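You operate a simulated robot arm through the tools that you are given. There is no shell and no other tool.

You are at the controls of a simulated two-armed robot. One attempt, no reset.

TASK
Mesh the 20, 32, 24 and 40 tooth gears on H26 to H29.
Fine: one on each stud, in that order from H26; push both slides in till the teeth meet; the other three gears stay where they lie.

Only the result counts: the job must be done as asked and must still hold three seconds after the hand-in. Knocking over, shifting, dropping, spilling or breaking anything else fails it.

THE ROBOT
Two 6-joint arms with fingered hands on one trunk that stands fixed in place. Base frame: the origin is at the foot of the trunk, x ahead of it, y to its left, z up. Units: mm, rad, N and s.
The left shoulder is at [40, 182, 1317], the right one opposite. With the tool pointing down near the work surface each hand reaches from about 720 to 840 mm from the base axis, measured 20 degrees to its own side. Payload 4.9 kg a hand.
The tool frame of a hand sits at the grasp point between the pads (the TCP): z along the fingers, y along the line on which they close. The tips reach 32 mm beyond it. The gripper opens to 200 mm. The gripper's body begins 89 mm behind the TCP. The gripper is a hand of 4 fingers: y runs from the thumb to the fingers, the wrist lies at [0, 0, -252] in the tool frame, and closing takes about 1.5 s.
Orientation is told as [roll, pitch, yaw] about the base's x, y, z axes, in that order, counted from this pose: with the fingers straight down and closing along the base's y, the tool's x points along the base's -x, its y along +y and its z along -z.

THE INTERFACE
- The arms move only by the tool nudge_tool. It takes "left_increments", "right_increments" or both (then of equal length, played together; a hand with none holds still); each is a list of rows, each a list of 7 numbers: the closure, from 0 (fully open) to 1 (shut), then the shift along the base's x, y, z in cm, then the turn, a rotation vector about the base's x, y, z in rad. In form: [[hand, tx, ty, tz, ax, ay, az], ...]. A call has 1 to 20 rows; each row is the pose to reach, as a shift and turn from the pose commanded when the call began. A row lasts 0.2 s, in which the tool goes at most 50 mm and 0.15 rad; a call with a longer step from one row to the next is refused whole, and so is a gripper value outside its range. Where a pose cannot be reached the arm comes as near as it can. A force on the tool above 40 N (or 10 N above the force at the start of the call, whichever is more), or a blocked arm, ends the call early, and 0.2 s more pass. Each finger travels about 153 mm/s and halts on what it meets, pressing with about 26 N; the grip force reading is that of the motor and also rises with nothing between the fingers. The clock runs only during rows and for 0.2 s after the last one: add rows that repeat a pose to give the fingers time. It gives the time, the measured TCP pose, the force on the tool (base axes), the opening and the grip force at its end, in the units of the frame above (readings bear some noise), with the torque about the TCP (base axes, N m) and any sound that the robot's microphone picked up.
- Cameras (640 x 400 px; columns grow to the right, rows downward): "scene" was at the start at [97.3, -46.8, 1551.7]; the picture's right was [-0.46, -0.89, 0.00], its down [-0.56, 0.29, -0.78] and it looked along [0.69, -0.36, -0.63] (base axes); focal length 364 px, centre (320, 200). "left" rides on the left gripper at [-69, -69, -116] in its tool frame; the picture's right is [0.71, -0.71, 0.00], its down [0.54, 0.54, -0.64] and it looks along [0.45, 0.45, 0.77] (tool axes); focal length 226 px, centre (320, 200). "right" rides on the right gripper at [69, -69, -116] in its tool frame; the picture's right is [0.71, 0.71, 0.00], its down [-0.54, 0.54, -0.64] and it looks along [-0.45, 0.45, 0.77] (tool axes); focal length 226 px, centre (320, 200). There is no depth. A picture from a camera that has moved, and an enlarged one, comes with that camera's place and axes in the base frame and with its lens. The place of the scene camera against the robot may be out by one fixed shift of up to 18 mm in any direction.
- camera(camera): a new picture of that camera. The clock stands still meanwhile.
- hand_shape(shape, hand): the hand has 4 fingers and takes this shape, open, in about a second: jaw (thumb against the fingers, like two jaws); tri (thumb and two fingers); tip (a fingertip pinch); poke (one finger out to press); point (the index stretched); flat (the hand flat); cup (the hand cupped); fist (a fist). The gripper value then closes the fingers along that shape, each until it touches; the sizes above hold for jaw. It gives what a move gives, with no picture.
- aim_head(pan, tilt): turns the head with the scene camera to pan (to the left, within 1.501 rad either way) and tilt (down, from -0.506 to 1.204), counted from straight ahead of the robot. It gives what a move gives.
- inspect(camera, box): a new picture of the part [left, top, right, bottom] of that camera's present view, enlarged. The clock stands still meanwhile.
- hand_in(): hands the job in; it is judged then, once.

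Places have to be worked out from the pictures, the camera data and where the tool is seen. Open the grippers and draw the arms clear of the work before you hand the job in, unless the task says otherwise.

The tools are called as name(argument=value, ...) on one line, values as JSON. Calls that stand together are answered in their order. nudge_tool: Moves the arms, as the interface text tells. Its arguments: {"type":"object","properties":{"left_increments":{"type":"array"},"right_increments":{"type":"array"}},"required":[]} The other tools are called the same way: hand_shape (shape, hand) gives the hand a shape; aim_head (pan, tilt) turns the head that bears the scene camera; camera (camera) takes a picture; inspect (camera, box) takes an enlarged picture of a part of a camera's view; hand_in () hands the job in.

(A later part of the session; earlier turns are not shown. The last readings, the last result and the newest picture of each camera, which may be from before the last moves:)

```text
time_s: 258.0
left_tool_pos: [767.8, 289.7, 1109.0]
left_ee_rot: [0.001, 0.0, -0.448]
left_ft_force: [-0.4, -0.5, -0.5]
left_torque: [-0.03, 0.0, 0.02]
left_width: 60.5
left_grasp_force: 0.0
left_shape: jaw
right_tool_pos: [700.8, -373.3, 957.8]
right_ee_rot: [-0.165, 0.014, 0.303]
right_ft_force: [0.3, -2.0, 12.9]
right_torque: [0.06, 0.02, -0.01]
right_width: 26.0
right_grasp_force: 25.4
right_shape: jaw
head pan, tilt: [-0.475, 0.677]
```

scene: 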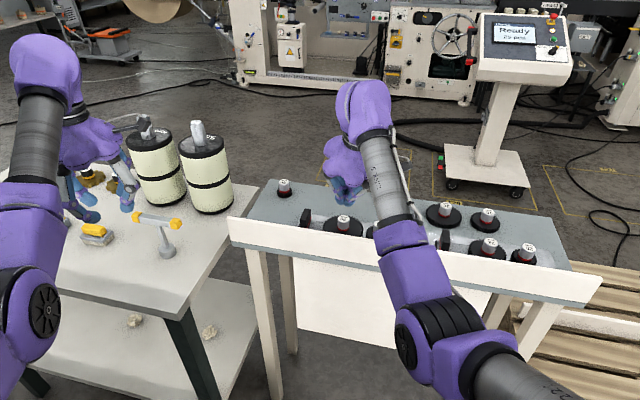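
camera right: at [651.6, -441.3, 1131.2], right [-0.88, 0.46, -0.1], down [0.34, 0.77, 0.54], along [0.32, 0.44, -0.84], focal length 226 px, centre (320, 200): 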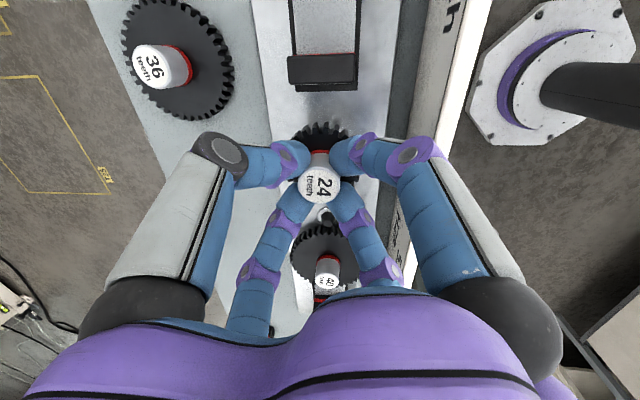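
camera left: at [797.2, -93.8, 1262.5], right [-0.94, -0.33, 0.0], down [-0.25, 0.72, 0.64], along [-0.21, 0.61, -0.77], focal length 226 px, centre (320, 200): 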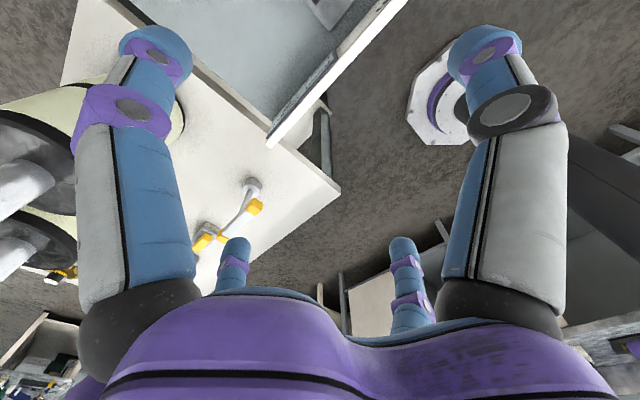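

It touches the plate at 958 with 13 N. I release and rise.

nudge_tool(right_increments=[[0.9, 0, 0, 0.1, 0, 0, 0], [0.7, 0, 0, 0.2, 0, 0, 0], [0.7, 0, 0, 0.2, 0, 0, 0], [0.7, 0, 0, 3, 0, 0, 0], [0.7, 0, 0, 6, 0, 0, 0], [0.7, 0.5, 0.5, 8, 0, 0, 0], [0.7, 0.5, 0.5, 8, 0, 0, 0]])

camera(camera="right")

inspect(camera="right", box=[270, 100, 390, 300])

```text
time_s: 259.6
left_tool_pos: [769.3, 290.3, 1108.2]
left_ee_rot: [0.001, -0.001, -0.448]
left_ft_force: [0.1, 0.6, -0.6]
left_torque: [0.02, 0.01, 0.02]
left_width: 60.3
left_grasp_force: 0.0
left_shape: jaw
right_tool_pos: [709.9, -370.2, 1031.1]
right_ee_rot: [-0.164, 0.015, 0.303]
right_ft_force: [0.8, -0.6, -1.0]
right_torque: [-0.02, 0.03, 0.0]
right_width: 59.7
right_grasp_force: 0.2
right_shape: jaw
right hand out of reach, approached as far as the arm can: row 6, 7
head pan, tilt: [-0.475, 0.677]
```

```text
taken
camera right: at [662.2, -437.3, 1159.1], right [-0.88, 0.46, -0.1], down [0.34, 0.77, 0.54], along [0.33, 0.44, -0.84], focal length 226 px, centre (320, 200)
```

right: 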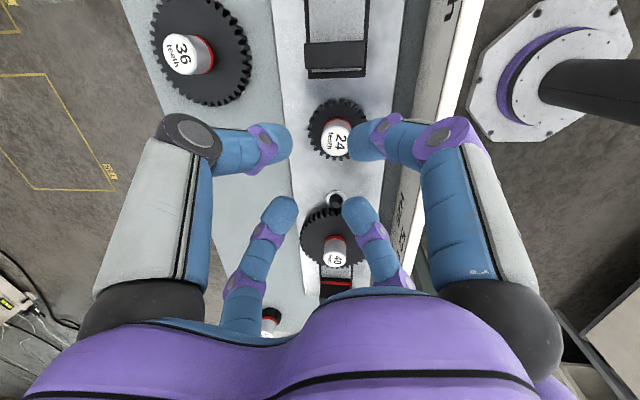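

```text
2.00 times, centred on (330, 200) of right
camera zoom: at [662.2, -437.3, 1159.1], right [-0.88, 0.46, -0.1], down [0.34, 0.77, 0.54], along [0.33, 0.44, -0.84], focal length 452 px, centre (300, 200)
```

zoom: 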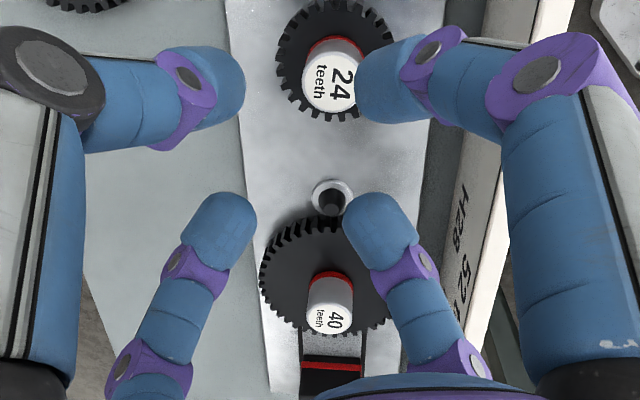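

Gear 24 lies flat on the plate. Next I grip gear 40's knob, at about (794.7, 116), to pull its slide back out. I hover over it first.

nudge_tool(right_increments=[[0.7, 1.3, 3.2, 0, 0.04, -0.056, 0], [0.7, 2.6, 6.5, 0, 0.08, -0.112, 0], [0.7, 3.9, 9.8, 0, 0.119, -0.168, 0], [0.7, 5.15, 13, -0.5, 0.119, -0.168, 0], [0.7, 5.15, 13, -2, 0.119, -0.168, 0], [0.7, 5.15, 13, -2, 0.119, -0.168, 0]])

camera(camera="right")

inspect(camera="right", box=[260, 60, 420, 240])

```text
time_s: 261.0
left_tool_pos: [769.8, 288.0, 1108.6]
left_ee_rot: [0.001, 0.001, -0.45]
left_ft_force: [0.2, 0.8, 0.4]
left_torque: [0.01, -0.02, 0.01]
left_width: 60.4
left_grasp_force: 0.1
left_shape: jaw
right_tool_pos: [762.4, -239.9, 1012.1]
right_ee_rot: [-0.098, -0.18, 0.297]
right_ft_force: [0.0, -0.7, -0.2]
right_torque: [-0.01, 0.02, 0.01]
right_width: 59.8
right_grasp_force: 0.1
right_shape: jaw
head pan, tilt: [-0.475, 0.677]
```

```text
taken
camera right: at [694.1, -321.3, 1120.4], right [-0.86, 0.47, -0.19], down [0.23, 0.7, 0.67], along [0.46, 0.53, -0.71], focal length 226 px, centre (320, 200)
```

right: 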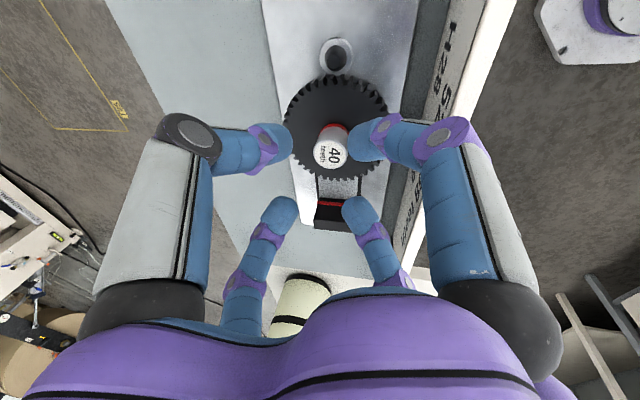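

```text
2.22 times, centred on (340, 150) of right
camera zoom: at [694.1, -321.3, 1120.4], right [-0.86, 0.47, -0.19], down [0.23, 0.7, 0.67], along [0.46, 0.53, -0.71], focal length 502 px, centre (276, 311)
```

zoom: 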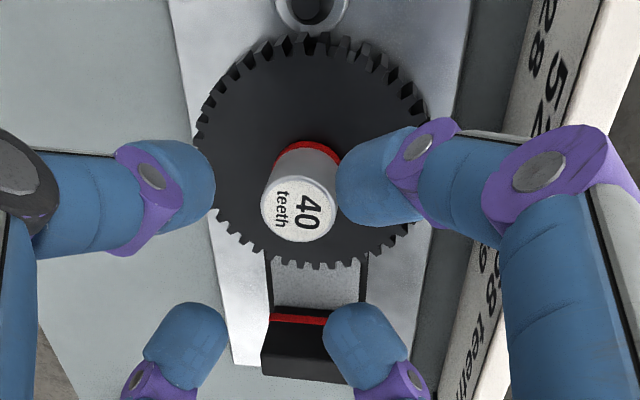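

The knob is where the tool axis wants it. I descend, grip gear 40 and draw it, with its slide, 26 mm to the left (+y').

nudge_tool(right_increments=[[0.7, 0, 0, -1.5, 0, 0, 0], [0.7, 0, 0, -3, 0, 0, 0], [0.7, 0, 0, -4.3, 0, 0, 0], [0.7, 0, 0, -4.9, 0, 0, 0], [0.7, 0, 0, -4.9, 0, 0, 0], [0.85, 0, 0, -4.9, 0, 0, 0], [1, 0, 0, -4.9, 0, 0, 0], [1, 0, 0, -4.9, 0, 0, 0], [1, 0, 0, -4.9, 0, 0, 0], [1, 0, 0, -4.9, 0, 0, 0]])

nudge_tool(right_increments=[[1, 0.2, 0.45, 0, 0, 0, 0], [1, 0.45, 0.9, 0, 0, 0, 0], [1, 0.65, 1.35, 0, 0, 0, 0], [1, 0.87, 1.8, 0, 0, 0, 0], [1, 1.13, 2.34, 0, 0, 0, 0], [1, 1.13, 2.34, 0, 0, 0, 0]])

inspect(camera="scene", box=[190, 150, 350, 250])

```text
time_s: 263.2
left_tool_pos: [768.6, 288.9, 1108.6]
left_ee_rot: [0.003, 0.001, -0.448]
left_ft_force: [-0.4, -0.5, 0.0]
left_torque: [0.02, 0.0, 0.02]
left_width: 60.5
left_grasp_force: 0.1
left_shape: jaw
right_tool_pos: [762.5, -239.8, 963.3]
right_ee_rot: [-0.099, -0.179, 0.298]
right_ft_force: [-0.3, -0.2, 0.2]
right_torque: [0.0, 0.02, 0.0]
right_width: 24.3
right_grasp_force: 25.7
right_shape: jaw
head pan, tilt: [-0.475, 0.677]
```

```text
time_s: 264.6
left_tool_pos: [770.3, 288.9, 1108.6]
left_ee_rot: [0.002, -0.001, -0.447]
left_ft_force: [0.0, -0.3, 0.3]
left_torque: [-0.03, -0.05, -0.02]
left_width: 60.4
left_grasp_force: 0.1
left_shape: jaw
right_tool_pos: [773.8, -215.9, 964.2]
right_ee_rot: [-0.098, -0.181, 0.295]
right_ft_force: [-1.3, -0.1, 0.3]
right_torque: [-0.03, 0.06, 0.0]
right_width: 24.1
right_grasp_force: 25.9
right_shape: jaw
head pan, tilt: [-0.475, 0.677]
```

```text
4.00 times, centred on (270, 200) of scene
camera zoom: at [97.4, -46.8, 1551.7], right [-0.46, -0.89, 0.0], down [-0.56, 0.29, -0.78], along [0.69, -0.36, -0.63], focal length 1454 px, centre (520, 200)
```

zoom: 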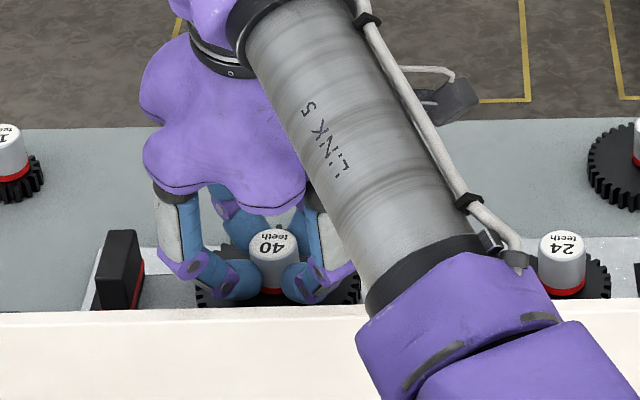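

The slide is back out, and it moved together with gear 40. I release, rise, and hover upright over H28's empty stud to measure it exactly.

nudge_tool(right_increments=[[0.9, 0, 0, 0, 0, 0, 0], [0.7, 0, 0, 0, 0, 0, 0], [0.7, 0, 0, 0, 0, 0, 0], [0.7, 0, 0, 2.5, 0, 0, 0], [0.7, 0, 0, 6, 0, 0, 0], [0.7, -0.8, -2, 7, 0, 0.056, 0], [0.7, -2.2, -5.2, 7, 0, 0.112, 0], [0.7, -3.49, -8.45, 5.5, 0, 0.112, 0], [0.7, -3.49, -8.45, 3.6, 0, 0.112, 0], [0.7, -3.49, -8.45, 3.6, 0, 0.112, 0]])

camera(camera="right")

inspect(camera="right", box=[270, 90, 370, 210])

```text
time_s: 266.8
left_tool_pos: [769.4, 290.0, 1107.9]
left_ee_rot: [0.002, -0.001, -0.448]
left_ft_force: [-0.8, -0.5, -0.2]
left_torque: [-0.02, 0.02, 0.02]
left_width: 60.2
left_grasp_force: 0.1
left_shape: jaw
right_tool_pos: [739.4, -300.3, 1000.5]
right_ee_rot: [-0.068, -0.072, 0.29]
right_ft_force: [-0.2, 0.6, 0.2]
right_torque: [0.0, 0.01, 0.02]
right_width: 59.9
right_grasp_force: 0.1
right_shape: jaw
head pan, tilt: [-0.475, 0.677]
```

```text
taken
camera right: at [683.4, -381.7, 1115.6], right [-0.88, 0.47, -0.1], down [0.31, 0.7, 0.64], along [0.37, 0.53, -0.76], focal length 226 px, centre (320, 200)
```

right: 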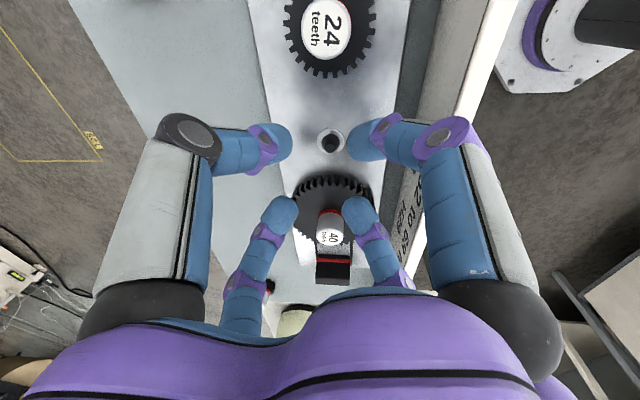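

```text
3.33 times, centred on (320, 150) of right
camera zoom: at [683.4, -381.7, 1115.6], right [-0.88, 0.47, -0.1], down [0.31, 0.7, 0.64], along [0.37, 0.53, -0.76], focal length 754 px, centre (320, 367)
```

zoom: 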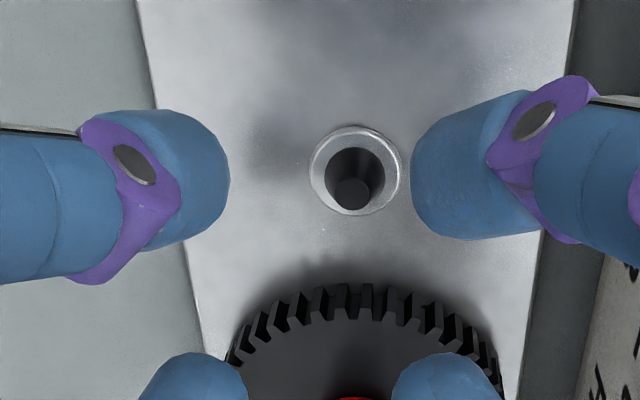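

H28 is at base (738.2, -300.1), so the earlier placement was about 6 mm off. Keeping this exact orientation, I go back over gear 24 on the plate.

nudge_tool(right_increments=[[0.7, -1.5, -2.6, 0.5, 0, 0, 0], [0.7, -3, -5.2, 0.5, 0, 0, 0], [0.7, -4.45, -7.86, 0.3, 0, 0, 0], [0.7, -4.45, -7.86, 0, 0, 0, 0], [0.7, -4.45, -7.86, 0, 0, 0, 0]])

inspect(camera="right", box=[270, 90, 390, 230])

```text
time_s: 268.0
left_tool_pos: [768.6, 289.0, 1108.3]
left_ee_rot: [0.002, 0.003, -0.447]
left_ft_force: [-0.7, 1.0, -0.1]
left_torque: [0.0, -0.01, -0.01]
left_width: 60.1
left_grasp_force: 0.1
left_shape: jaw
right_tool_pos: [694.2, -379.5, 999.7]
right_ee_rot: [-0.066, -0.072, 0.292]
right_ft_force: [0.7, -0.2, 0.4]
right_torque: [0.0, 0.02, 0.03]
right_width: 60.0
right_grasp_force: 0.0
right_shape: jaw
head pan, tilt: [-0.475, 0.677]
```

```text
2.86 times, centred on (330, 160) of right
camera zoom: at [638.2, -461.3, 1115.8], right [-0.88, 0.47, -0.1], down [0.31, 0.7, 0.64], along [0.37, 0.53, -0.76], focal length 646 px, centre (291, 314)
```

zoom: 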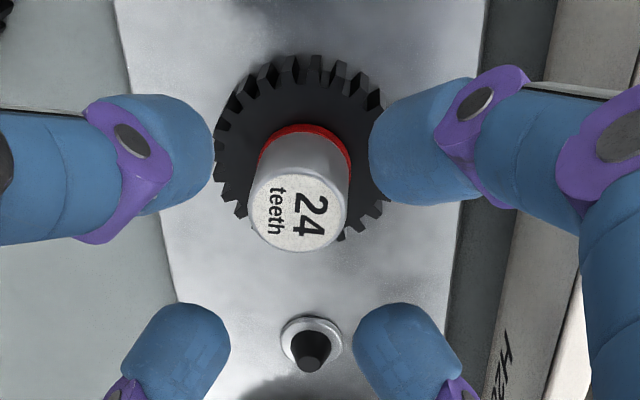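

Gear 24's knob is well placed under the hand. I descend, grip and lift it 45 mm.

nudge_tool(right_increments=[[0.7, 0.09, 0, -1.2, 0, 0, 0], [0.7, 0.09, 0, -2.5, 0, 0, 0], [0.7, 0.09, 0, -3.5, 0, 0, 0], [0.7, 0.09, 0, -4.05, 0, 0, 0], [0.7, 0.09, 0, -4.05, 0, 0, 0], [0.85, 0.09, 0, -4.05, 0, 0, 0], [1, 0.09, 0, -4.05, 0, 0, 0], [1, 0.09, 0, -4.05, 0, 0, 0], [1, 0.09, 0, -4.05, 0, 0, 0], [1, 0.09, 0, -3.5, 0, 0, 0], [1, 0.09, 0, -2, 0, 0, 0], [1, 0.09, 0, 0.5, 0, 0, 0], [1, 0.09, 0, 0.5, 0, 0, 0]])

camera(camera="right")

inspect(camera="right", box=[260, 110, 380, 230])

```text
time_s: 270.8
left_tool_pos: [768.4, 289.6, 1108.4]
left_ee_rot: [0.001, -0.001, -0.448]
left_ft_force: [0.2, 0.2, -0.6]
left_torque: [-0.01, -0.01, 0.01]
left_width: 60.2
left_grasp_force: 0.1
left_shape: jaw
right_tool_pos: [694.8, -380.0, 1004.5]
right_ee_rot: [-0.068, -0.071, 0.291]
right_ft_force: [0.2, -0.3, -1.2]
right_torque: [-0.03, 0.03, 0.0]
right_width: 22.5
right_grasp_force: 25.9
right_shape: jaw
head pan, tilt: [-0.475, 0.677]
```

```text
taken
camera right: at [639.3, -461.0, 1120.0], right [-0.88, 0.47, -0.1], down [0.31, 0.7, 0.64], along [0.37, 0.53, -0.76], focal length 226 px, centre (320, 200)
```

right: 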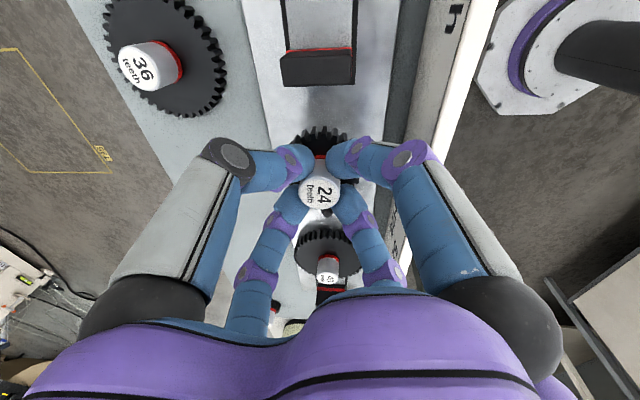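

```text
3.33 times, centred on (320, 170) of right
camera zoom: at [639.3, -461.0, 1120.0], right [-0.88, 0.47, -0.1], down [0.31, 0.7, 0.64], along [0.37, 0.53, -0.76], focal length 754 px, centre (320, 300)
```

zoom: 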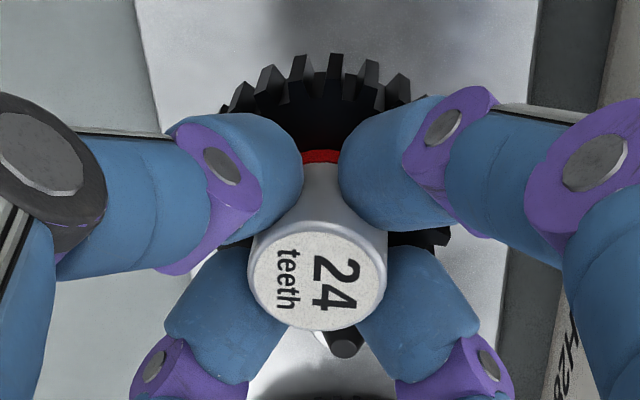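

Gear 24 hangs level with its axis about 2.4 mm ahead of the TCP. I move it over H28 and descend in steps with force watch.

nudge_tool(right_increments=[[1, 1.4, 2.7, 0, 0, 0, 0], [1, 2.7, 5.3, 0, 0, 0, 0], [1, 4.1, 7.99, 0, 0, 0, 0], [1, 4.1, 7.99, -1, 0, 0, 0], [1, 4.1, 7.99, -2, 0, 0, 0], [1, 4.1, 7.99, -2.5, 0, 0, 0], [1, 4.1, 7.99, -2.5, 0, 0, 0]])

```text
time_s: 272.4
left_tool_pos: [768.3, 288.9, 1108.0]
left_ee_rot: [-0.001, -0.001, -0.448]
left_ft_force: [0.9, -0.2, 0.4]
left_torque: [0.02, 0.03, 0.03]
left_width: 60.4
left_grasp_force: 0.0
left_shape: jaw
right_tool_pos: [734.7, -299.3, 978.2]
right_ee_rot: [-0.068, -0.072, 0.294]
right_ft_force: [0.5, -0.6, -1.0]
right_torque: [-0.01, 0.03, 0.0]
right_width: 22.5
right_grasp_force: 25.9
right_shape: jaw
head pan, tilt: [-0.475, 0.677]
```

It hangs just above the tip with no contact. I nudge under 1 mm and continue down.

nudge_tool(right_increments=[[1, 0.07, -0.05, -0.3, 0, 0, 0], [1, 0.07, -0.05, -0.6, 0, 0, 0], [1, 0.07, -0.05, -0.9, 0, 0, 0], [1, 0.07, -0.05, -1.2, 0, 0, 0], [1, 0.07, -0.05, -1.5, 0, 0, 0], [1, 0.07, -0.05, -1.8, 0, 0, 0], [1, 0.07, -0.05, -1.8, 0, 0, 0]])

```text
time_s: 274.0
left_tool_pos: [768.9, 290.2, 1108.7]
left_ee_rot: [0.002, -0.001, -0.449]
left_ft_force: [-0.6, 0.3, -0.4]
left_torque: [0.0, 0.03, 0.0]
left_width: 60.4
left_grasp_force: 0.1
left_shape: jaw
right_tool_pos: [736.9, -300.6, 962.1]
right_ee_rot: [-0.066, -0.072, 0.292]
right_ft_force: [-2.8, 3.3, 4.3]
right_torque: [0.16, 0.1, 0.0]
right_width: 22.7
right_grasp_force: 25.9
right_shape: jaw
head pan, tilt: [-0.475, 0.677]
```

It has passed well below the tip level with only light side forces, so the stud is in the bore. I lower to the stop.

nudge_tool(right_increments=[[1, -0.04, 0.05, -0.1, 0, 0, 0], [1, -0.08, 0.1, -0.25, 0, 0, 0], [1, -0.08, 0.1, -0.4, 0, 0, 0], [1, -0.08, 0.1, -0.4, 0, 0, 0]])

```text
time_s: 275.0
left_tool_pos: [768.2, 289.7, 1108.9]
left_ee_rot: [0.001, 0.0, -0.448]
left_ft_force: [-0.4, 1.2, -0.9]
left_torque: [0.0, 0.0, 0.02]
left_width: 60.2
left_grasp_force: 0.0
left_shape: jaw
right_tool_pos: [736.6, -299.5, 960.3]
right_ee_rot: [-0.07, -0.077, 0.295]
right_ft_force: [0.3, 2.3, 31.7]
right_torque: [0.11, 0.03, 0.06]
right_width: 23.2
right_grasp_force: 25.6
right_shape: jaw
head pan, tilt: [-0.475, 0.677]
```

It is seated at 960 with 32 N. To be sure it is really on the stud, I feel sideways with a 3 mm nudge before releasing.

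nudge_tool(right_increments=[[1, 0, 0, 0.3, 0, 0, 0], [1, 0.15, 0.3, 0.3, 0, 0, 0], [1, 0.15, 0.3, 0.3, 0, 0, 0]])

```text
time_s: 275.8
left_tool_pos: [767.4, 289.4, 1108.4]
left_ee_rot: [0.003, -0.001, -0.448]
left_ft_force: [0.6, -0.3, -0.5]
left_torque: [-0.01, -0.03, 0.01]
left_width: 60.4
left_grasp_force: 0.0
left_shape: jaw
right_tool_pos: [737.0, -296.6, 960.2]
right_ee_rot: [-0.068, -0.071, 0.29]
right_ft_force: [-0.7, -7.8, 21.8]
right_torque: [-0.29, -0.02, -0.01]
right_width: 23.1
right_grasp_force: 26.1
right_shape: jaw
head pan, tilt: [-0.475, 0.677]
```

The vertical load still confounds the test. I raise 2 mm to unload and feel sideways again.

nudge_tool(right_increments=[[1, 0, 0, 0.3, 0, 0, 0], [1, 0.15, 0.3, 0.3, 0, 0, 0], [1, 0.25, 0.5, 0.3, 0, 0, 0], [1, 0.25, 0.5, 0.3, 0, 0, 0]])

```text
time_s: 276.8
left_tool_pos: [767.7, 289.0, 1109.5]
left_ee_rot: [0.002, -0.001, -0.448]
left_ft_force: [0.0, 0.0, -0.2]
left_torque: [0.0, 0.01, 0.02]
left_width: 60.4
left_grasp_force: 0.1
left_shape: jaw
right_tool_pos: [737.2, -293.0, 962.1]
right_ee_rot: [-0.068, -0.07, 0.29]
right_ft_force: [-9.9, -15.6, 5.2]
right_torque: [-0.77, 0.49, -0.1]
right_width: 23.5
right_grasp_force: 26.2
right_shape: jaw
head pan, tilt: [-0.475, 0.677]
```

The stud resists sideways with 18 N at almost no vertical load, so gear 24 is truly on H28. I recentre, release and rise.

nudge_tool(right_increments=[[1, -0.2, -0.4, 0, 0, 0, 0], [1, -0.35, -0.7, -0.1, 0, 0, 0], [0.85, -0.35, -0.7, -0.1, 0, 0, 0], [0.7, -0.35, -0.7, -0.1, 0, 0, 0], [0.7, -0.35, -0.7, -0.1, 0, 0, 0], [0.7, -0.35, -0.7, 2, 0, 0, 0], [0.7, -0.35, -0.7, 5, 0, 0, 0], [0.7, -0.35, -0.7, 5, 0, 0, 0]])

camera(camera="right")

inspect(camera="scene", box=[190, 150, 350, 250])

```text
time_s: 278.6
left_tool_pos: [768.3, 289.2, 1107.4]
left_ee_rot: [0.002, 0.0, -0.45]
left_ft_force: [-0.1, -0.6, 0.1]
left_torque: [0.03, 0.02, 0.02]
left_width: 60.4
left_grasp_force: 0.1
left_shape: jaw
right_tool_pos: [737.1, -298.9, 1012.9]
right_ee_rot: [-0.067, -0.072, 0.292]
right_ft_force: [0.3, 0.2, -0.7]
right_torque: [0.01, -0.01, -0.01]
right_width: 59.5
right_grasp_force: 0.0
right_shape: jaw
head pan, tilt: [-0.475, 0.677]
```

```text
taken
camera right: at [680.5, -380.3, 1129.2], right [-0.88, 0.47, -0.1], down [0.31, 0.7, 0.64], along [0.37, 0.53, -0.76], focal length 226 px, centre (320, 200)
```

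right: 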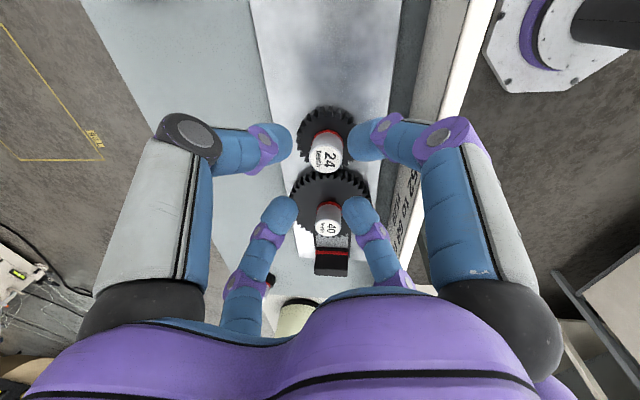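

```text
4.00 times, centred on (270, 200) of scene
camera zoom: at [97.2, -46.8, 1551.7], right [-0.46, -0.89, 0.0], down [-0.56, 0.29, -0.78], along [0.69, -0.36, -0.63], focal length 1454 px, centre (520, 200)
```

zoom: 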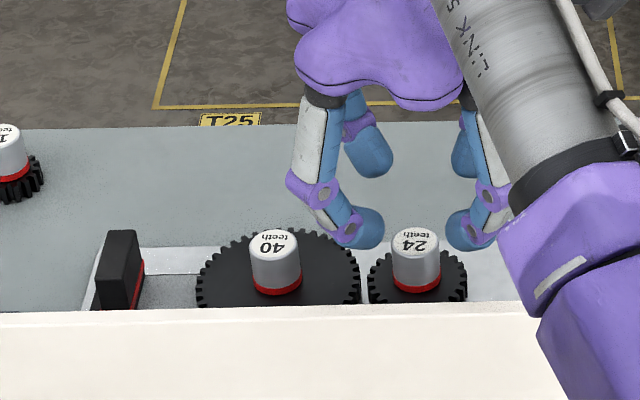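

Both gears stand upright with a small gap between them. Now I close the hand and go round to the left of the H29 handle again.

nudge_tool(right_increments=[[0.7, 0, 0, 3, 0, 0, 0], [0.85, 1.5, 3.5, 4, 0.015, -0.068, 0], [1, 3.4, 7.7, 4, 0.03, -0.136, 0], [1, 5.3, 11.9, 4, 0.046, -0.204, 0], [1, 7.2, 16.1, 3, 0.046, -0.204, 0], [1, 9, 20.2, 2, 0.046, -0.204, 0], [1, 9.6, 21.85, 0, 0.046, -0.204, 0], [1, 9.6, 21.85, -2.5, 0.046, -0.204, 0], [1, 9.6, 21.85, -4.5, 0.046, -0.204, 0], [1, 9.6, 21.85, -4.5, 0.046, -0.204, 0]])

camera(camera="right")

```text
time_s: 280.8
left_tool_pos: [769.3, 289.6, 1108.3]
left_ee_rot: [0.002, -0.001, -0.448]
left_ft_force: [0.6, -0.6, -0.5]
left_torque: [-0.02, 0.0, 0.01]
left_width: 60.4
left_grasp_force: 0.1
left_shape: jaw
right_tool_pos: [831.8, -79.6, 968.4]
right_ee_rot: [-0.081, -0.28, 0.295]
right_ft_force: [0.0, 0.0, 0.1]
right_torque: [0.0, 0.05, 0.0]
right_width: 0.0
right_grasp_force: 26.0
right_shape: jaw
head pan, tilt: [-0.475, 0.677]
```

```text
taken
camera right: at [754.6, -166.3, 1066.1], right [-0.84, 0.48, -0.25], down [0.17, 0.67, 0.72], along [0.52, 0.57, -0.64], focal length 226 px, centre (320, 200)
```

right: 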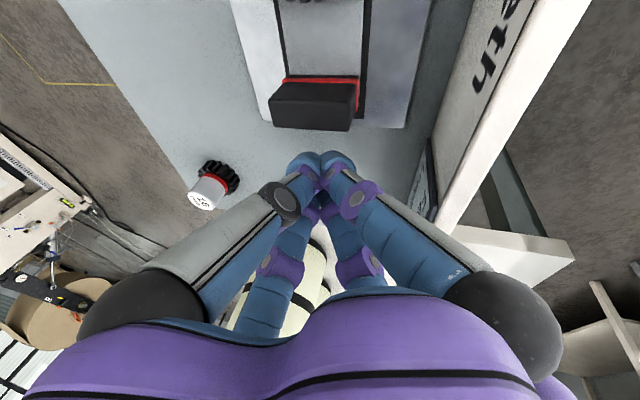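

The fingertips are beside the handle again. I push slowly in 2 mm steps; the teeth should meet after roughly 13 mm of travel.

nudge_tool(right_increments=[[1, -0.4, -0.9, 0, 0, 0, 0], [1, -0.8, -1.7, 0, 0, 0, 0], [1, -1.0, -2.1, 0, 0, 0, 0], [1, -1.1, -2.3, 0, 0, 0, 0], [1, -1.2, -2.5, 0, 0, 0, 0], [1, -1.3, -2.7, 0, 0, 0, 0], [1, -1.3, -2.7, 0, 0, 0, 0]])

inspect(camera="scene", box=[190, 150, 350, 250])

```text
time_s: 282.4
left_tool_pos: [769.1, 288.7, 1109.2]
left_ee_rot: [0.002, 0.0, -0.449]
left_ft_force: [-0.2, 0.8, -0.4]
left_torque: [0.01, 0.01, -0.01]
left_width: 60.3
left_grasp_force: 0.1
left_shape: jaw
right_tool_pos: [819.1, -106.2, 968.8]
right_ee_rot: [-0.081, -0.281, 0.296]
right_ft_force: [0.4, 2.1, 1.7]
right_torque: [-0.02, 0.03, 0.0]
right_width: 0.0
right_grasp_force: 25.9
right_shape: jaw
head pan, tilt: [-0.475, 0.677]
```

```text
4.00 times, centred on (270, 200) of scene
camera zoom: at [97.2, -46.7, 1551.7], right [-0.46, -0.89, 0.0], down [-0.56, 0.29, -0.78], along [0.69, -0.36, -0.63], focal length 1454 px, centre (520, 200)
```

zoom: 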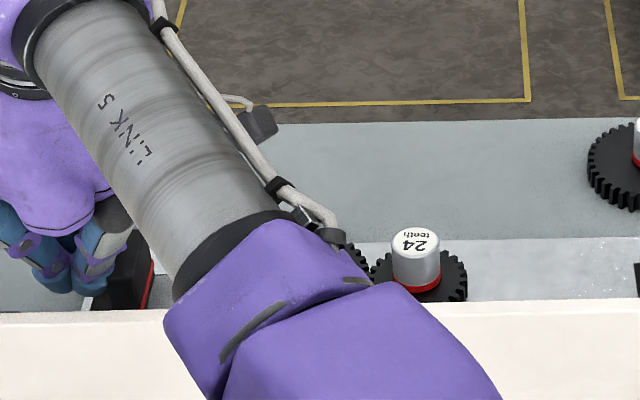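

The handle is moving and gear 24 stays upright. I continue in 1.5 mm steps.

nudge_tool(right_increments=[[1, -0.065, -0.135, 0, 0, 0, 0], [1, -0.13, -0.27, 0, 0, 0, 0], [1, -0.195, -0.405, 0, 0, 0, 0], [1, -0.26, -0.54, 0, 0, 0, 0], [1, -0.325, -0.675, 0, 0, 0, 0], [1, -0.325, -0.675, 0, 0, 0, 0]])

inspect(camera="scene", box=[250, 170, 350, 240])

```text
time_s: 283.8
left_tool_pos: [770.5, 289.1, 1107.6]
left_ee_rot: [0.002, 0.001, -0.449]
left_ft_force: [-0.3, -0.4, -0.2]
left_torque: [0.02, -0.01, -0.01]
left_width: 60.1
left_grasp_force: 0.1
left_shape: jaw
right_tool_pos: [815.3, -112.3, 968.7]
right_ee_rot: [-0.08, -0.281, 0.296]
right_ft_force: [3.0, 6.6, 1.6]
right_torque: [0.14, -0.05, -0.08]
right_width: 0.2
right_grasp_force: 25.6
right_shape: jaw
head pan, tilt: [-0.475, 0.677]
```

```text
5.71 times, centred on (300, 205) of scene
camera zoom: at [97.5, -46.4, 1551.7], right [-0.46, -0.89, 0.0], down [-0.56, 0.29, -0.78], along [0.69, -0.36, -0.63], focal length 2077 px, centre (434, 171)
```

zoom: 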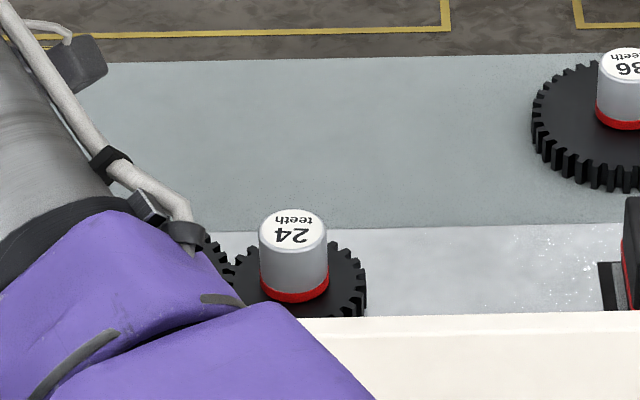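

Resistance is rising (7 N) at about the expected travel. I keep pressing in 1 mm steps up to a firm stop.

nudge_tool(right_increments=[[1, -0.044, -0.09, 0, 0, 0, 0], [1, -0.087, -0.18, 0, 0, 0, 0], [1, -0.13, -0.27, 0, 0, 0, 0], [1, -0.174, -0.36, 0, 0, 0, 0], [1, -0.174, -0.36, 0, 0, 0, 0]])

inspect(camera="scene", box=[250, 170, 350, 240])

camera(camera="right")

```text
time_s: 285.0
left_tool_pos: [769.0, 290.1, 1107.1]
left_ee_rot: [-0.001, 0.001, -0.445]
left_ft_force: [0.0, 0.3, -0.5]
left_torque: [-0.01, -0.01, 0.01]
left_width: 60.5
left_grasp_force: 0.0
left_shape: jaw
right_tool_pos: [815.1, -114.6, 969.9]
right_ee_rot: [-0.081, -0.282, 0.297]
right_ft_force: [15.3, 20.7, 5.4]
right_torque: [0.33, -0.29, 0.06]
right_width: 0.1
right_grasp_force: 26.2
right_shape: jaw
head pan, tilt: [-0.475, 0.677]
```

```text
5.71 times, centred on (300, 205) of scene
camera zoom: at [97.9, -45.5, 1551.7], right [-0.46, -0.89, 0.0], down [-0.56, 0.29, -0.78], along [0.69, -0.36, -0.63], focal length 2077 px, centre (434, 171)
```

zoom: 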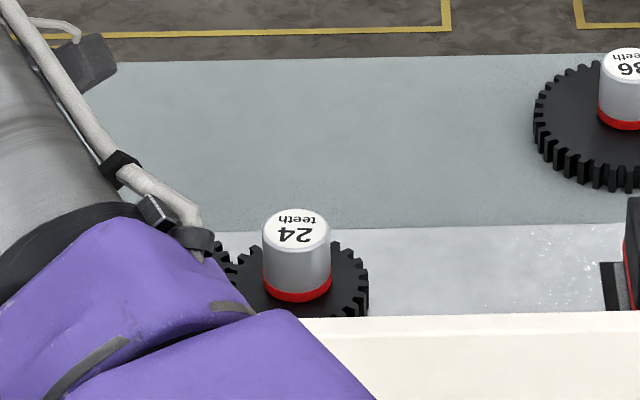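

```text
taken
camera right: at [737.6, -201.3, 1067.2], right [-0.84, 0.48, -0.25], down [0.17, 0.67, 0.72], along [0.52, 0.57, -0.64], focal length 226 px, centre (320, 200)
```

right: 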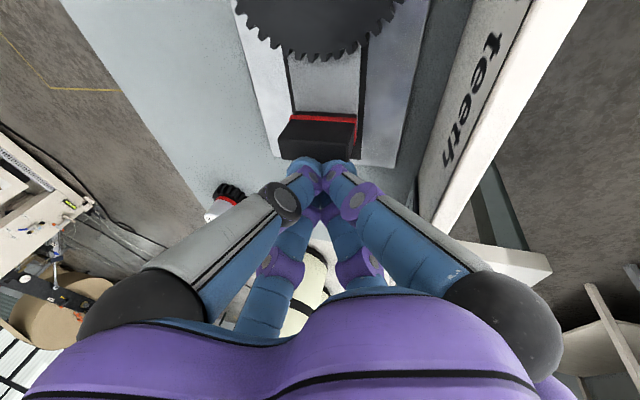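

A firm stop at 26 N after about 14.5 mm of travel fits full meshing of 24 and 40 teeth. I back off and look at the mesh from above.

nudge_tool(right_increments=[[1, 0.3, 0.6, 0, 0, 0, 0], [1, 0.9, 1.8, 0, 0, 0, 0], [1, 0.9, 1.8, 3.5, 0, 0, 0], [1, 0.9, 1.8, 8, 0, 0, 0], [1, -1, -2, 9, 0, 0, 0], [1, -2.8, -6.3, 9, 0, 0, 0], [1, -4.7, -10.6, 9, 0, 0, 0], [1, -6.6, -14.9, 9, 0, 0, 0], [1, -6.6, -14.9, 9, 0, 0, 0]])

camera(camera="right")

inspect(camera="right", box=[280, 10, 420, 180])

inspect(camera="scene", box=[190, 150, 350, 250])

```text
time_s: 287.0
left_tool_pos: [768.5, 289.2, 1107.5]
left_ee_rot: [0.002, 0.0, -0.45]
left_ft_force: [0.7, 0.2, 0.5]
left_torque: [0.02, -0.03, 0.0]
left_width: 60.0
left_grasp_force: 0.1
left_shape: jaw
right_tool_pos: [747.3, -266.7, 1058.4]
right_ee_rot: [-0.083, -0.281, 0.294]
right_ft_force: [0.4, -1.0, 0.2]
right_torque: [0.04, 0.01, 0.0]
right_width: 0.2
right_grasp_force: 26.0
right_shape: jaw
head pan, tilt: [-0.475, 0.677]
```

```text
taken
camera right: at [670.2, -352.9, 1155.8], right [-0.84, 0.48, -0.25], down [0.17, 0.67, 0.72], along [0.52, 0.57, -0.64], focal length 226 px, centre (320, 200)
```

right: 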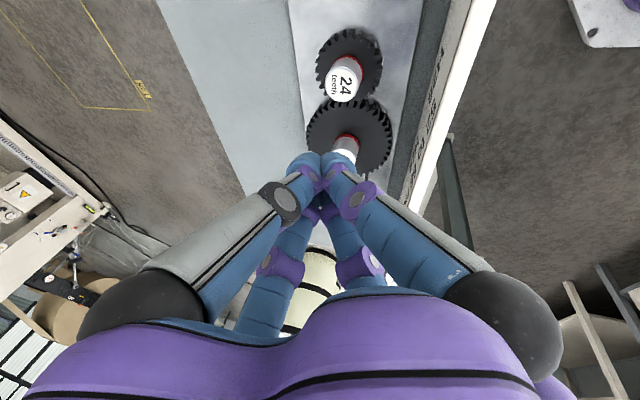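

```text
2.35 times, centred on (350, 95) of right
camera zoom: at [670.2, -352.9, 1155.8], right [-0.84, 0.48, -0.25], down [0.17, 0.67, 0.72], along [0.52, 0.57, -0.64], focal length 532 px, centre (249, 447)
```

zoom: 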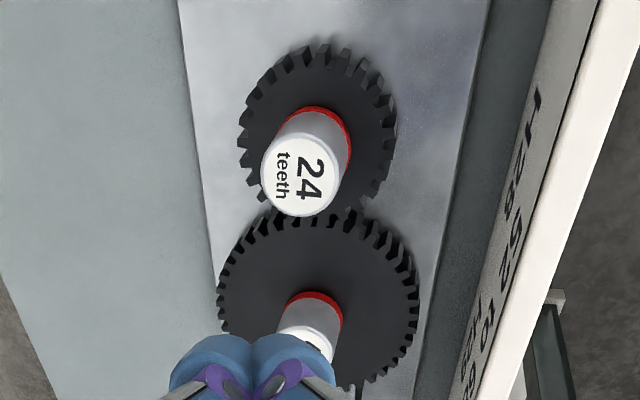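

```text
4.00 times, centred on (270, 200) of scene
camera zoom: at [97.1, -47.3, 1551.7], right [-0.46, -0.89, 0.0], down [-0.56, 0.29, -0.78], along [0.69, -0.36, -0.63], focal length 1454 px, centre (520, 200)
```

zoom: 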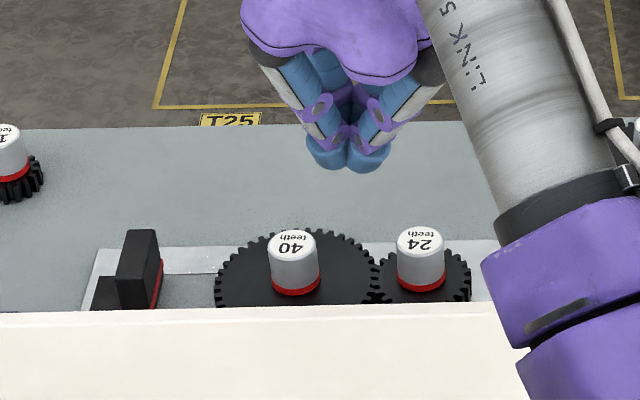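

The 24 and 40 tooth gears are meshed and upright. Now the other slide: I move the closed hand to the left of the H27 handle, high, and look.

nudge_tool(right_increments=[[1, -1.9, -3.9, 0, 0, 0, 0], [1, -3.8, -7.8, 0, 0, 0, 0], [1, -5.74, -11.66, 0, 0, 0, 0], [1, -5.74, -11.66, -2, 0, 0, 0], [1, -5.74, -11.66, -4, 0, 0, 0], [1, -5.74, -11.66, -4, 0, 0, 0]])

camera(camera="right")

inspect(camera="scene", box=[290, 150, 450, 250])

```text
time_s: 288.4
left_tool_pos: [769.5, 289.0, 1108.2]
left_ee_rot: [0.001, 0.001, -0.449]
left_ft_force: [0.6, -0.2, -0.2]
left_torque: [0.02, 0.03, 0.01]
left_width: 60.3
left_grasp_force: 0.1
left_shape: jaw
right_tool_pos: [689.8, -382.5, 1019.0]
right_ee_rot: [-0.083, -0.281, 0.294]
right_ft_force: [0.1, 0.3, 0.0]
right_torque: [-0.03, 0.04, 0.04]
right_width: 0.0
right_grasp_force: 26.7
right_shape: jaw
head pan, tilt: [-0.475, 0.677]
```

```text
taken
camera right: at [612.2, -468.9, 1116.4], right [-0.84, 0.48, -0.25], down [0.17, 0.67, 0.72], along [0.52, 0.57, -0.64], focal length 226 px, centre (320, 200)
```

right: 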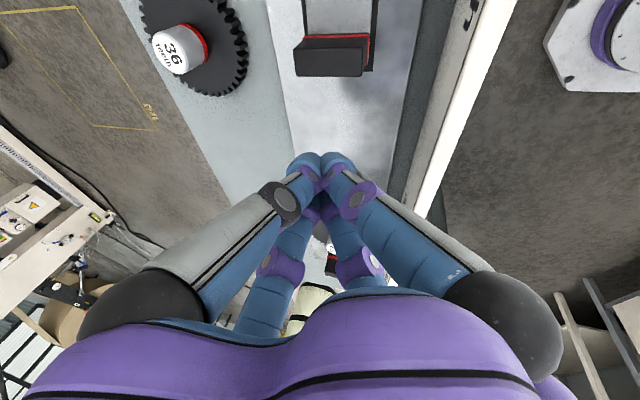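

```text
4.00 times, centred on (370, 200) of scene
camera zoom: at [97.3, -46.9, 1551.7], right [-0.46, -0.89, 0.0], down [-0.56, 0.29, -0.78], along [0.69, -0.36, -0.63], focal length 1454 px, centre (120, 200)
```

zoom: 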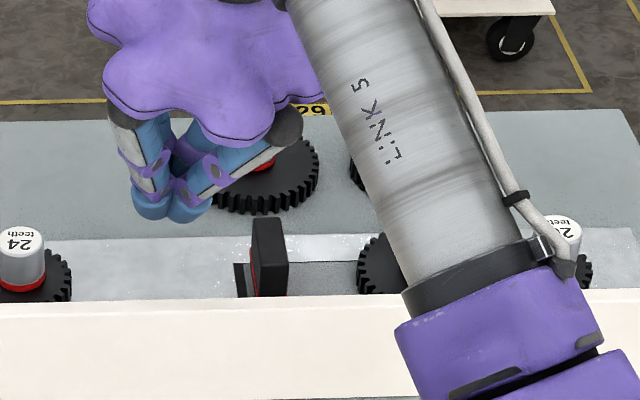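

The handle's left face is at about y' = -101. I lower beside it and approach to just before contact.

nudge_tool(right_increments=[[1, 0, 0, -2, 0, 0, 0], [1, 0, 0, -4, 0, 0, 0], [1, 0, 0, -5.1, 0, 0, 0], [1, -0.5, -1, -5.1, 0, 0, 0], [1, -1.0, -2, -5.1, 0, 0, 0], [1, -1.4, -2.9, -5.1, 0, 0, 0], [1, -1.4, -2.9, -5.1, 0, 0, 0]])

camera(camera="right")

```text
time_s: 290.0
left_tool_pos: [768.8, 288.4, 1108.1]
left_ee_rot: [0.003, -0.001, -0.449]
left_ft_force: [0.5, 0.3, 0.0]
left_torque: [0.01, 0.03, 0.03]
left_width: 60.4
left_grasp_force: 0.0
left_shape: jaw
right_tool_pos: [676.1, -411.9, 968.5]
right_ee_rot: [-0.083, -0.281, 0.295]
right_ft_force: [-0.6, 0.1, 1.0]
right_torque: [0.02, -0.02, 0.01]
right_width: 0.1
right_grasp_force: 25.8
right_shape: jaw
head pan, tilt: [-0.475, 0.677]
```

```text
taken
camera right: at [598.9, -498.4, 1065.8], right [-0.84, 0.48, -0.25], down [0.17, 0.67, 0.72], along [0.52, 0.57, -0.64], focal length 226 px, centre (320, 200)
```

right: 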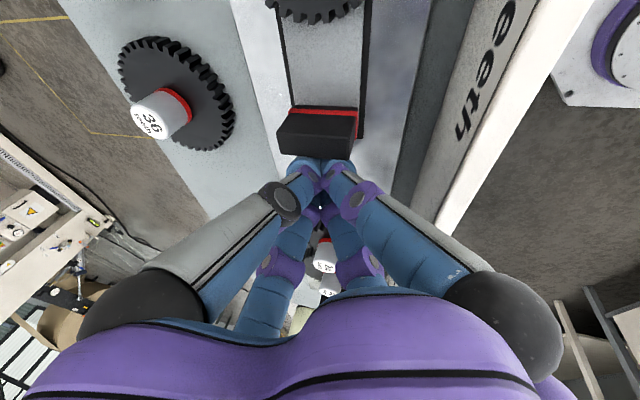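

The fingertips are at the handle. I push in 2 mm steps.

nudge_tool(right_increments=[[1, -0.087, -0.18, 0, 0, 0, 0], [1, -0.174, -0.36, 0, 0, 0, 0], [1, -0.26, -0.54, 0, 0, 0, 0], [1, -0.35, -0.72, 0, 0, 0, 0], [1, -0.435, -0.9, 0, 0, 0, 0], [1, -0.52, -1.08, 0, 0, 0, 0], [1, -0.52, -1.08, 0, 0, 0, 0]])

camera(camera="right")

inspect(camera="scene", box=[330, 160, 460, 250])

```text
time_s: 291.6
left_tool_pos: [769.5, 288.8, 1108.4]
left_ee_rot: [0.002, 0.0, -0.449]
left_ft_force: [0.6, 0.0, 0.3]
left_torque: [-0.02, 0.01, -0.03]
left_width: 60.2
left_grasp_force: 0.0
left_shape: jaw
right_tool_pos: [671.0, -422.2, 967.8]
right_ee_rot: [-0.082, -0.28, 0.296]
right_ft_force: [1.7, 3.0, 1.2]
right_torque: [-0.01, 0.0, 0.02]
right_width: 0.3
right_grasp_force: 26.2
right_shape: jaw
head pan, tilt: [-0.475, 0.677]
```

```text
taken
camera right: at [594.3, -509.0, 1065.4], right [-0.84, 0.48, -0.25], down [0.17, 0.67, 0.72], along [0.52, 0.57, -0.64], focal length 226 px, centre (320, 200)
```

right: 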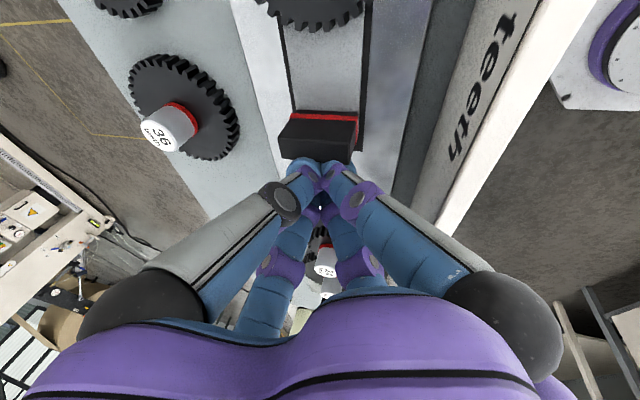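

```text
4.44 times, centred on (395, 205) of scene
camera zoom: at [97.3, -46.7, 1551.7], right [-0.46, -0.89, 0.0], down [-0.56, 0.29, -0.78], along [0.69, -0.36, -0.63], focal length 1616 px, centre (-13, 178)
```

zoom: 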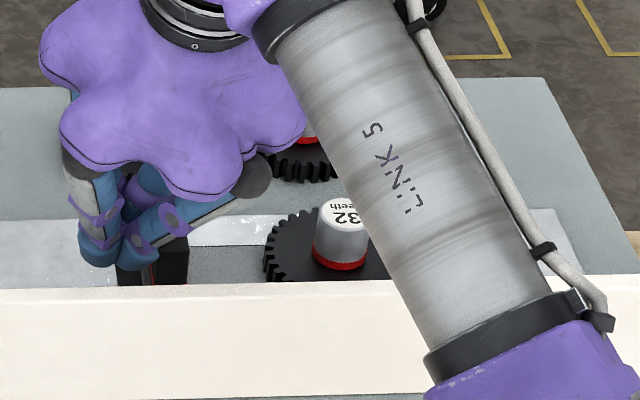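

The slide glides with gear 32 on it at 3 N. I continue in 1.5 mm steps.

nudge_tool(right_increments=[[1, -0.065, -0.135, 0, 0, 0, 0], [1, -0.13, -0.27, 0, 0, 0, 0], [1, -0.195, -0.405, 0, 0, 0, 0], [1, -0.26, -0.54, 0, 0, 0, 0], [1, -0.26, -0.54, 0, 0, 0, 0]])

nudge_tool(right_increments=[[1, -0.044, -0.09, 0, 0, 0, 0], [1, -0.087, -0.18, 0, 0, 0, 0], [1, -0.13, -0.27, 0, 0, 0, 0], [1, -0.174, -0.36, 0, 0, 0, 0], [1, -0.174, -0.36, 0, 0, 0, 0]])

inspect(camera="scene", box=[330, 160, 460, 250])

```text
time_s: 292.8
left_tool_pos: [767.5, 288.8, 1108.5]
left_ee_rot: [0.003, -0.001, -0.448]
left_ft_force: [-0.2, 0.1, 0.6]
left_torque: [0.01, -0.03, -0.01]
left_width: 60.1
left_grasp_force: 0.1
left_shape: jaw
right_tool_pos: [668.9, -427.8, 968.1]
right_ee_rot: [-0.082, -0.281, 0.294]
right_ft_force: [1.3, 2.0, 1.8]
right_torque: [0.02, 0.0, -0.05]
right_width: 0.0
right_grasp_force: 25.8
right_shape: jaw
head pan, tilt: [-0.475, 0.677]
```

```text
time_s: 294.0
left_tool_pos: [768.5, 289.3, 1108.3]
left_ee_rot: [0.002, 0.001, -0.448]
left_ft_force: [1.2, 0.9, 0.0]
left_torque: [-0.01, -0.03, -0.03]
left_width: 60.4
left_grasp_force: 0.0
left_shape: jaw
right_tool_pos: [667.5, -432.3, 968.5]
right_ee_rot: [-0.082, -0.282, 0.295]
right_ft_force: [2.3, 2.2, 0.7]
right_torque: [0.02, 0.0, -0.03]
right_width: 0.0
right_grasp_force: 25.4
right_shape: jaw
head pan, tilt: [-0.475, 0.677]
```

```text
4.44 times, centred on (395, 205) of scene
camera zoom: at [97.4, -46.7, 1551.7], right [-0.46, -0.89, 0.0], down [-0.56, 0.29, -0.78], along [0.69, -0.36, -0.63], focal length 1616 px, centre (-13, 178)
```

zoom: 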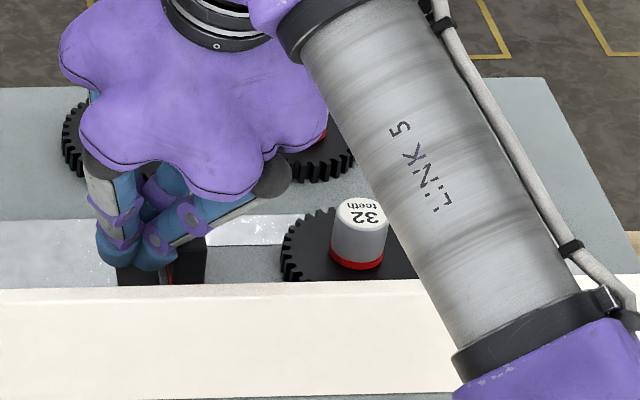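

Gear 32 has travelled about 18 mm, so the pair should be at meshing distance, but the force is still low. Before pushing further I lift away and look at gears 20 and 32.

nudge_tool(right_increments=[[1, 0.4, 0.9, 0, 0, 0, 0], [1, 0.8, 1.7, 1, 0, 0, 0], [1, 0.8, 1.7, 5, 0, 0, 0], [1, 0.8, 1.7, 9, 0, 0, 0], [1, 1.5, 0, 10, 0, 0, 0], [1, 3, -3, 10, 0, 0, 0], [1, 3.5, -7, 10, 0, 0, 0], [1, 3.5, -7, 10, 0, 0, 0]])

camera(camera="right")

camera(camera="scene")

```text
time_s: 295.8
left_tool_pos: [768.3, 289.7, 1107.6]
left_ee_rot: [0.001, 0.0, -0.448]
left_ft_force: [0.0, 0.3, -0.6]
left_torque: [0.02, 0.02, -0.01]
left_width: 60.5
left_grasp_force: 0.0
left_shape: jaw
right_tool_pos: [704.9, -502.4, 1069.2]
right_ee_rot: [-0.082, -0.28, 0.294]
right_ft_force: [0.0, -0.2, 0.0]
right_torque: [0.03, -0.02, 0.02]
right_width: 0.0
right_grasp_force: 25.9
right_shape: jaw
head pan, tilt: [-0.475, 0.677]
```

```text
taken
camera right: at [625.6, -589.0, 1166.4], right [-0.84, 0.48, -0.25], down [0.17, 0.67, 0.72], along [0.52, 0.57, -0.64], focal length 226 px, centre (320, 200)
```

right: 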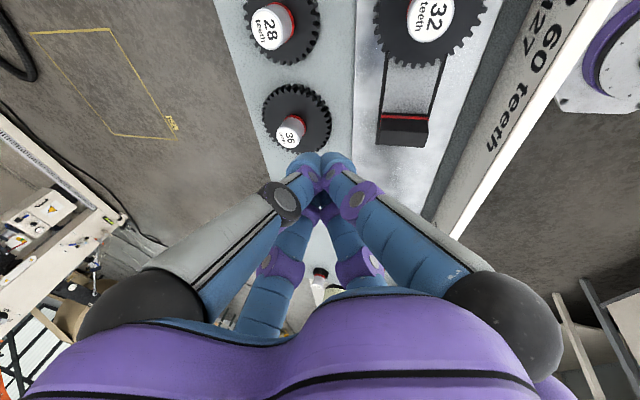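

```text
taken
```

scene: 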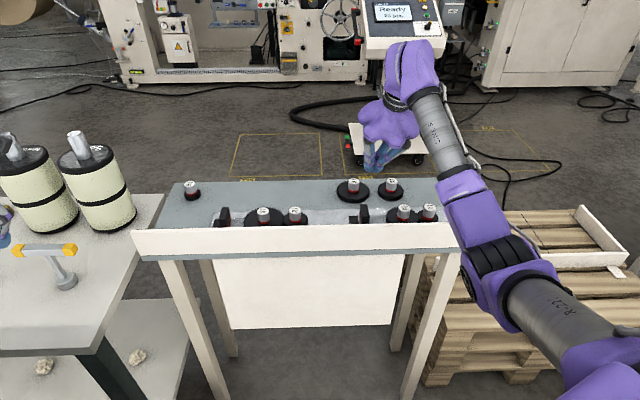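

The forearm is out of the way now. I zoom in on the H26/H27 pair in the scene view.

inspect(camera="scene", box=[360, 180, 460, 240])

inspect(camera="scene", box=[160, 160, 460, 250])

```text
6.40 times, centred on (410, 210) of scene
camera zoom: at [97.2, -47.2, 1551.7], right [-0.46, -0.89, 0.0], down [-0.56, 0.29, -0.78], along [0.69, -0.36, -0.63], focal length 2327 px, centre (-256, 136)
```

zoom: 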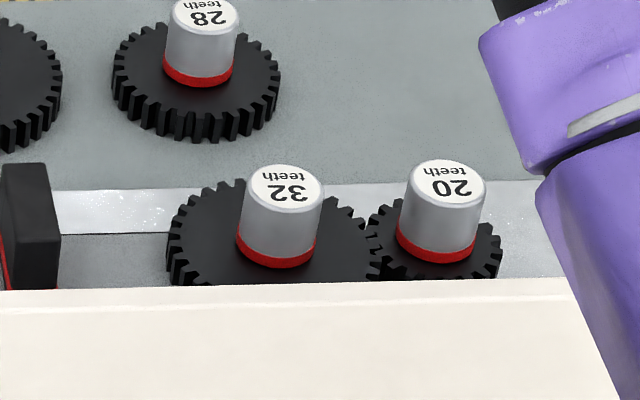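

```text
2.13 times, centred on (310, 205) of scene
camera zoom: at [97.2, -47.2, 1551.7], right [-0.46, -0.89, 0.0], down [-0.56, 0.29, -0.78], along [0.69, -0.36, -0.63], focal length 776 px, centre (341, 189)
```

zoom: 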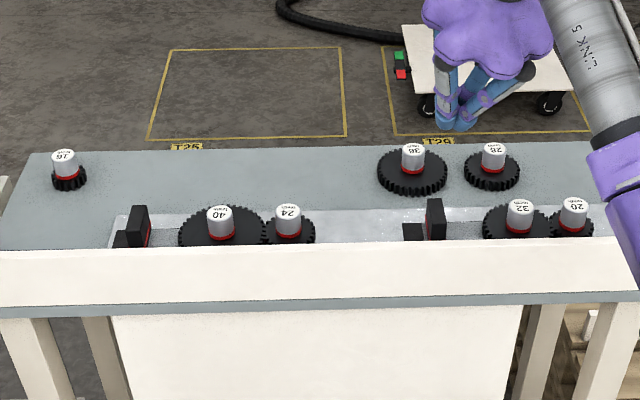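

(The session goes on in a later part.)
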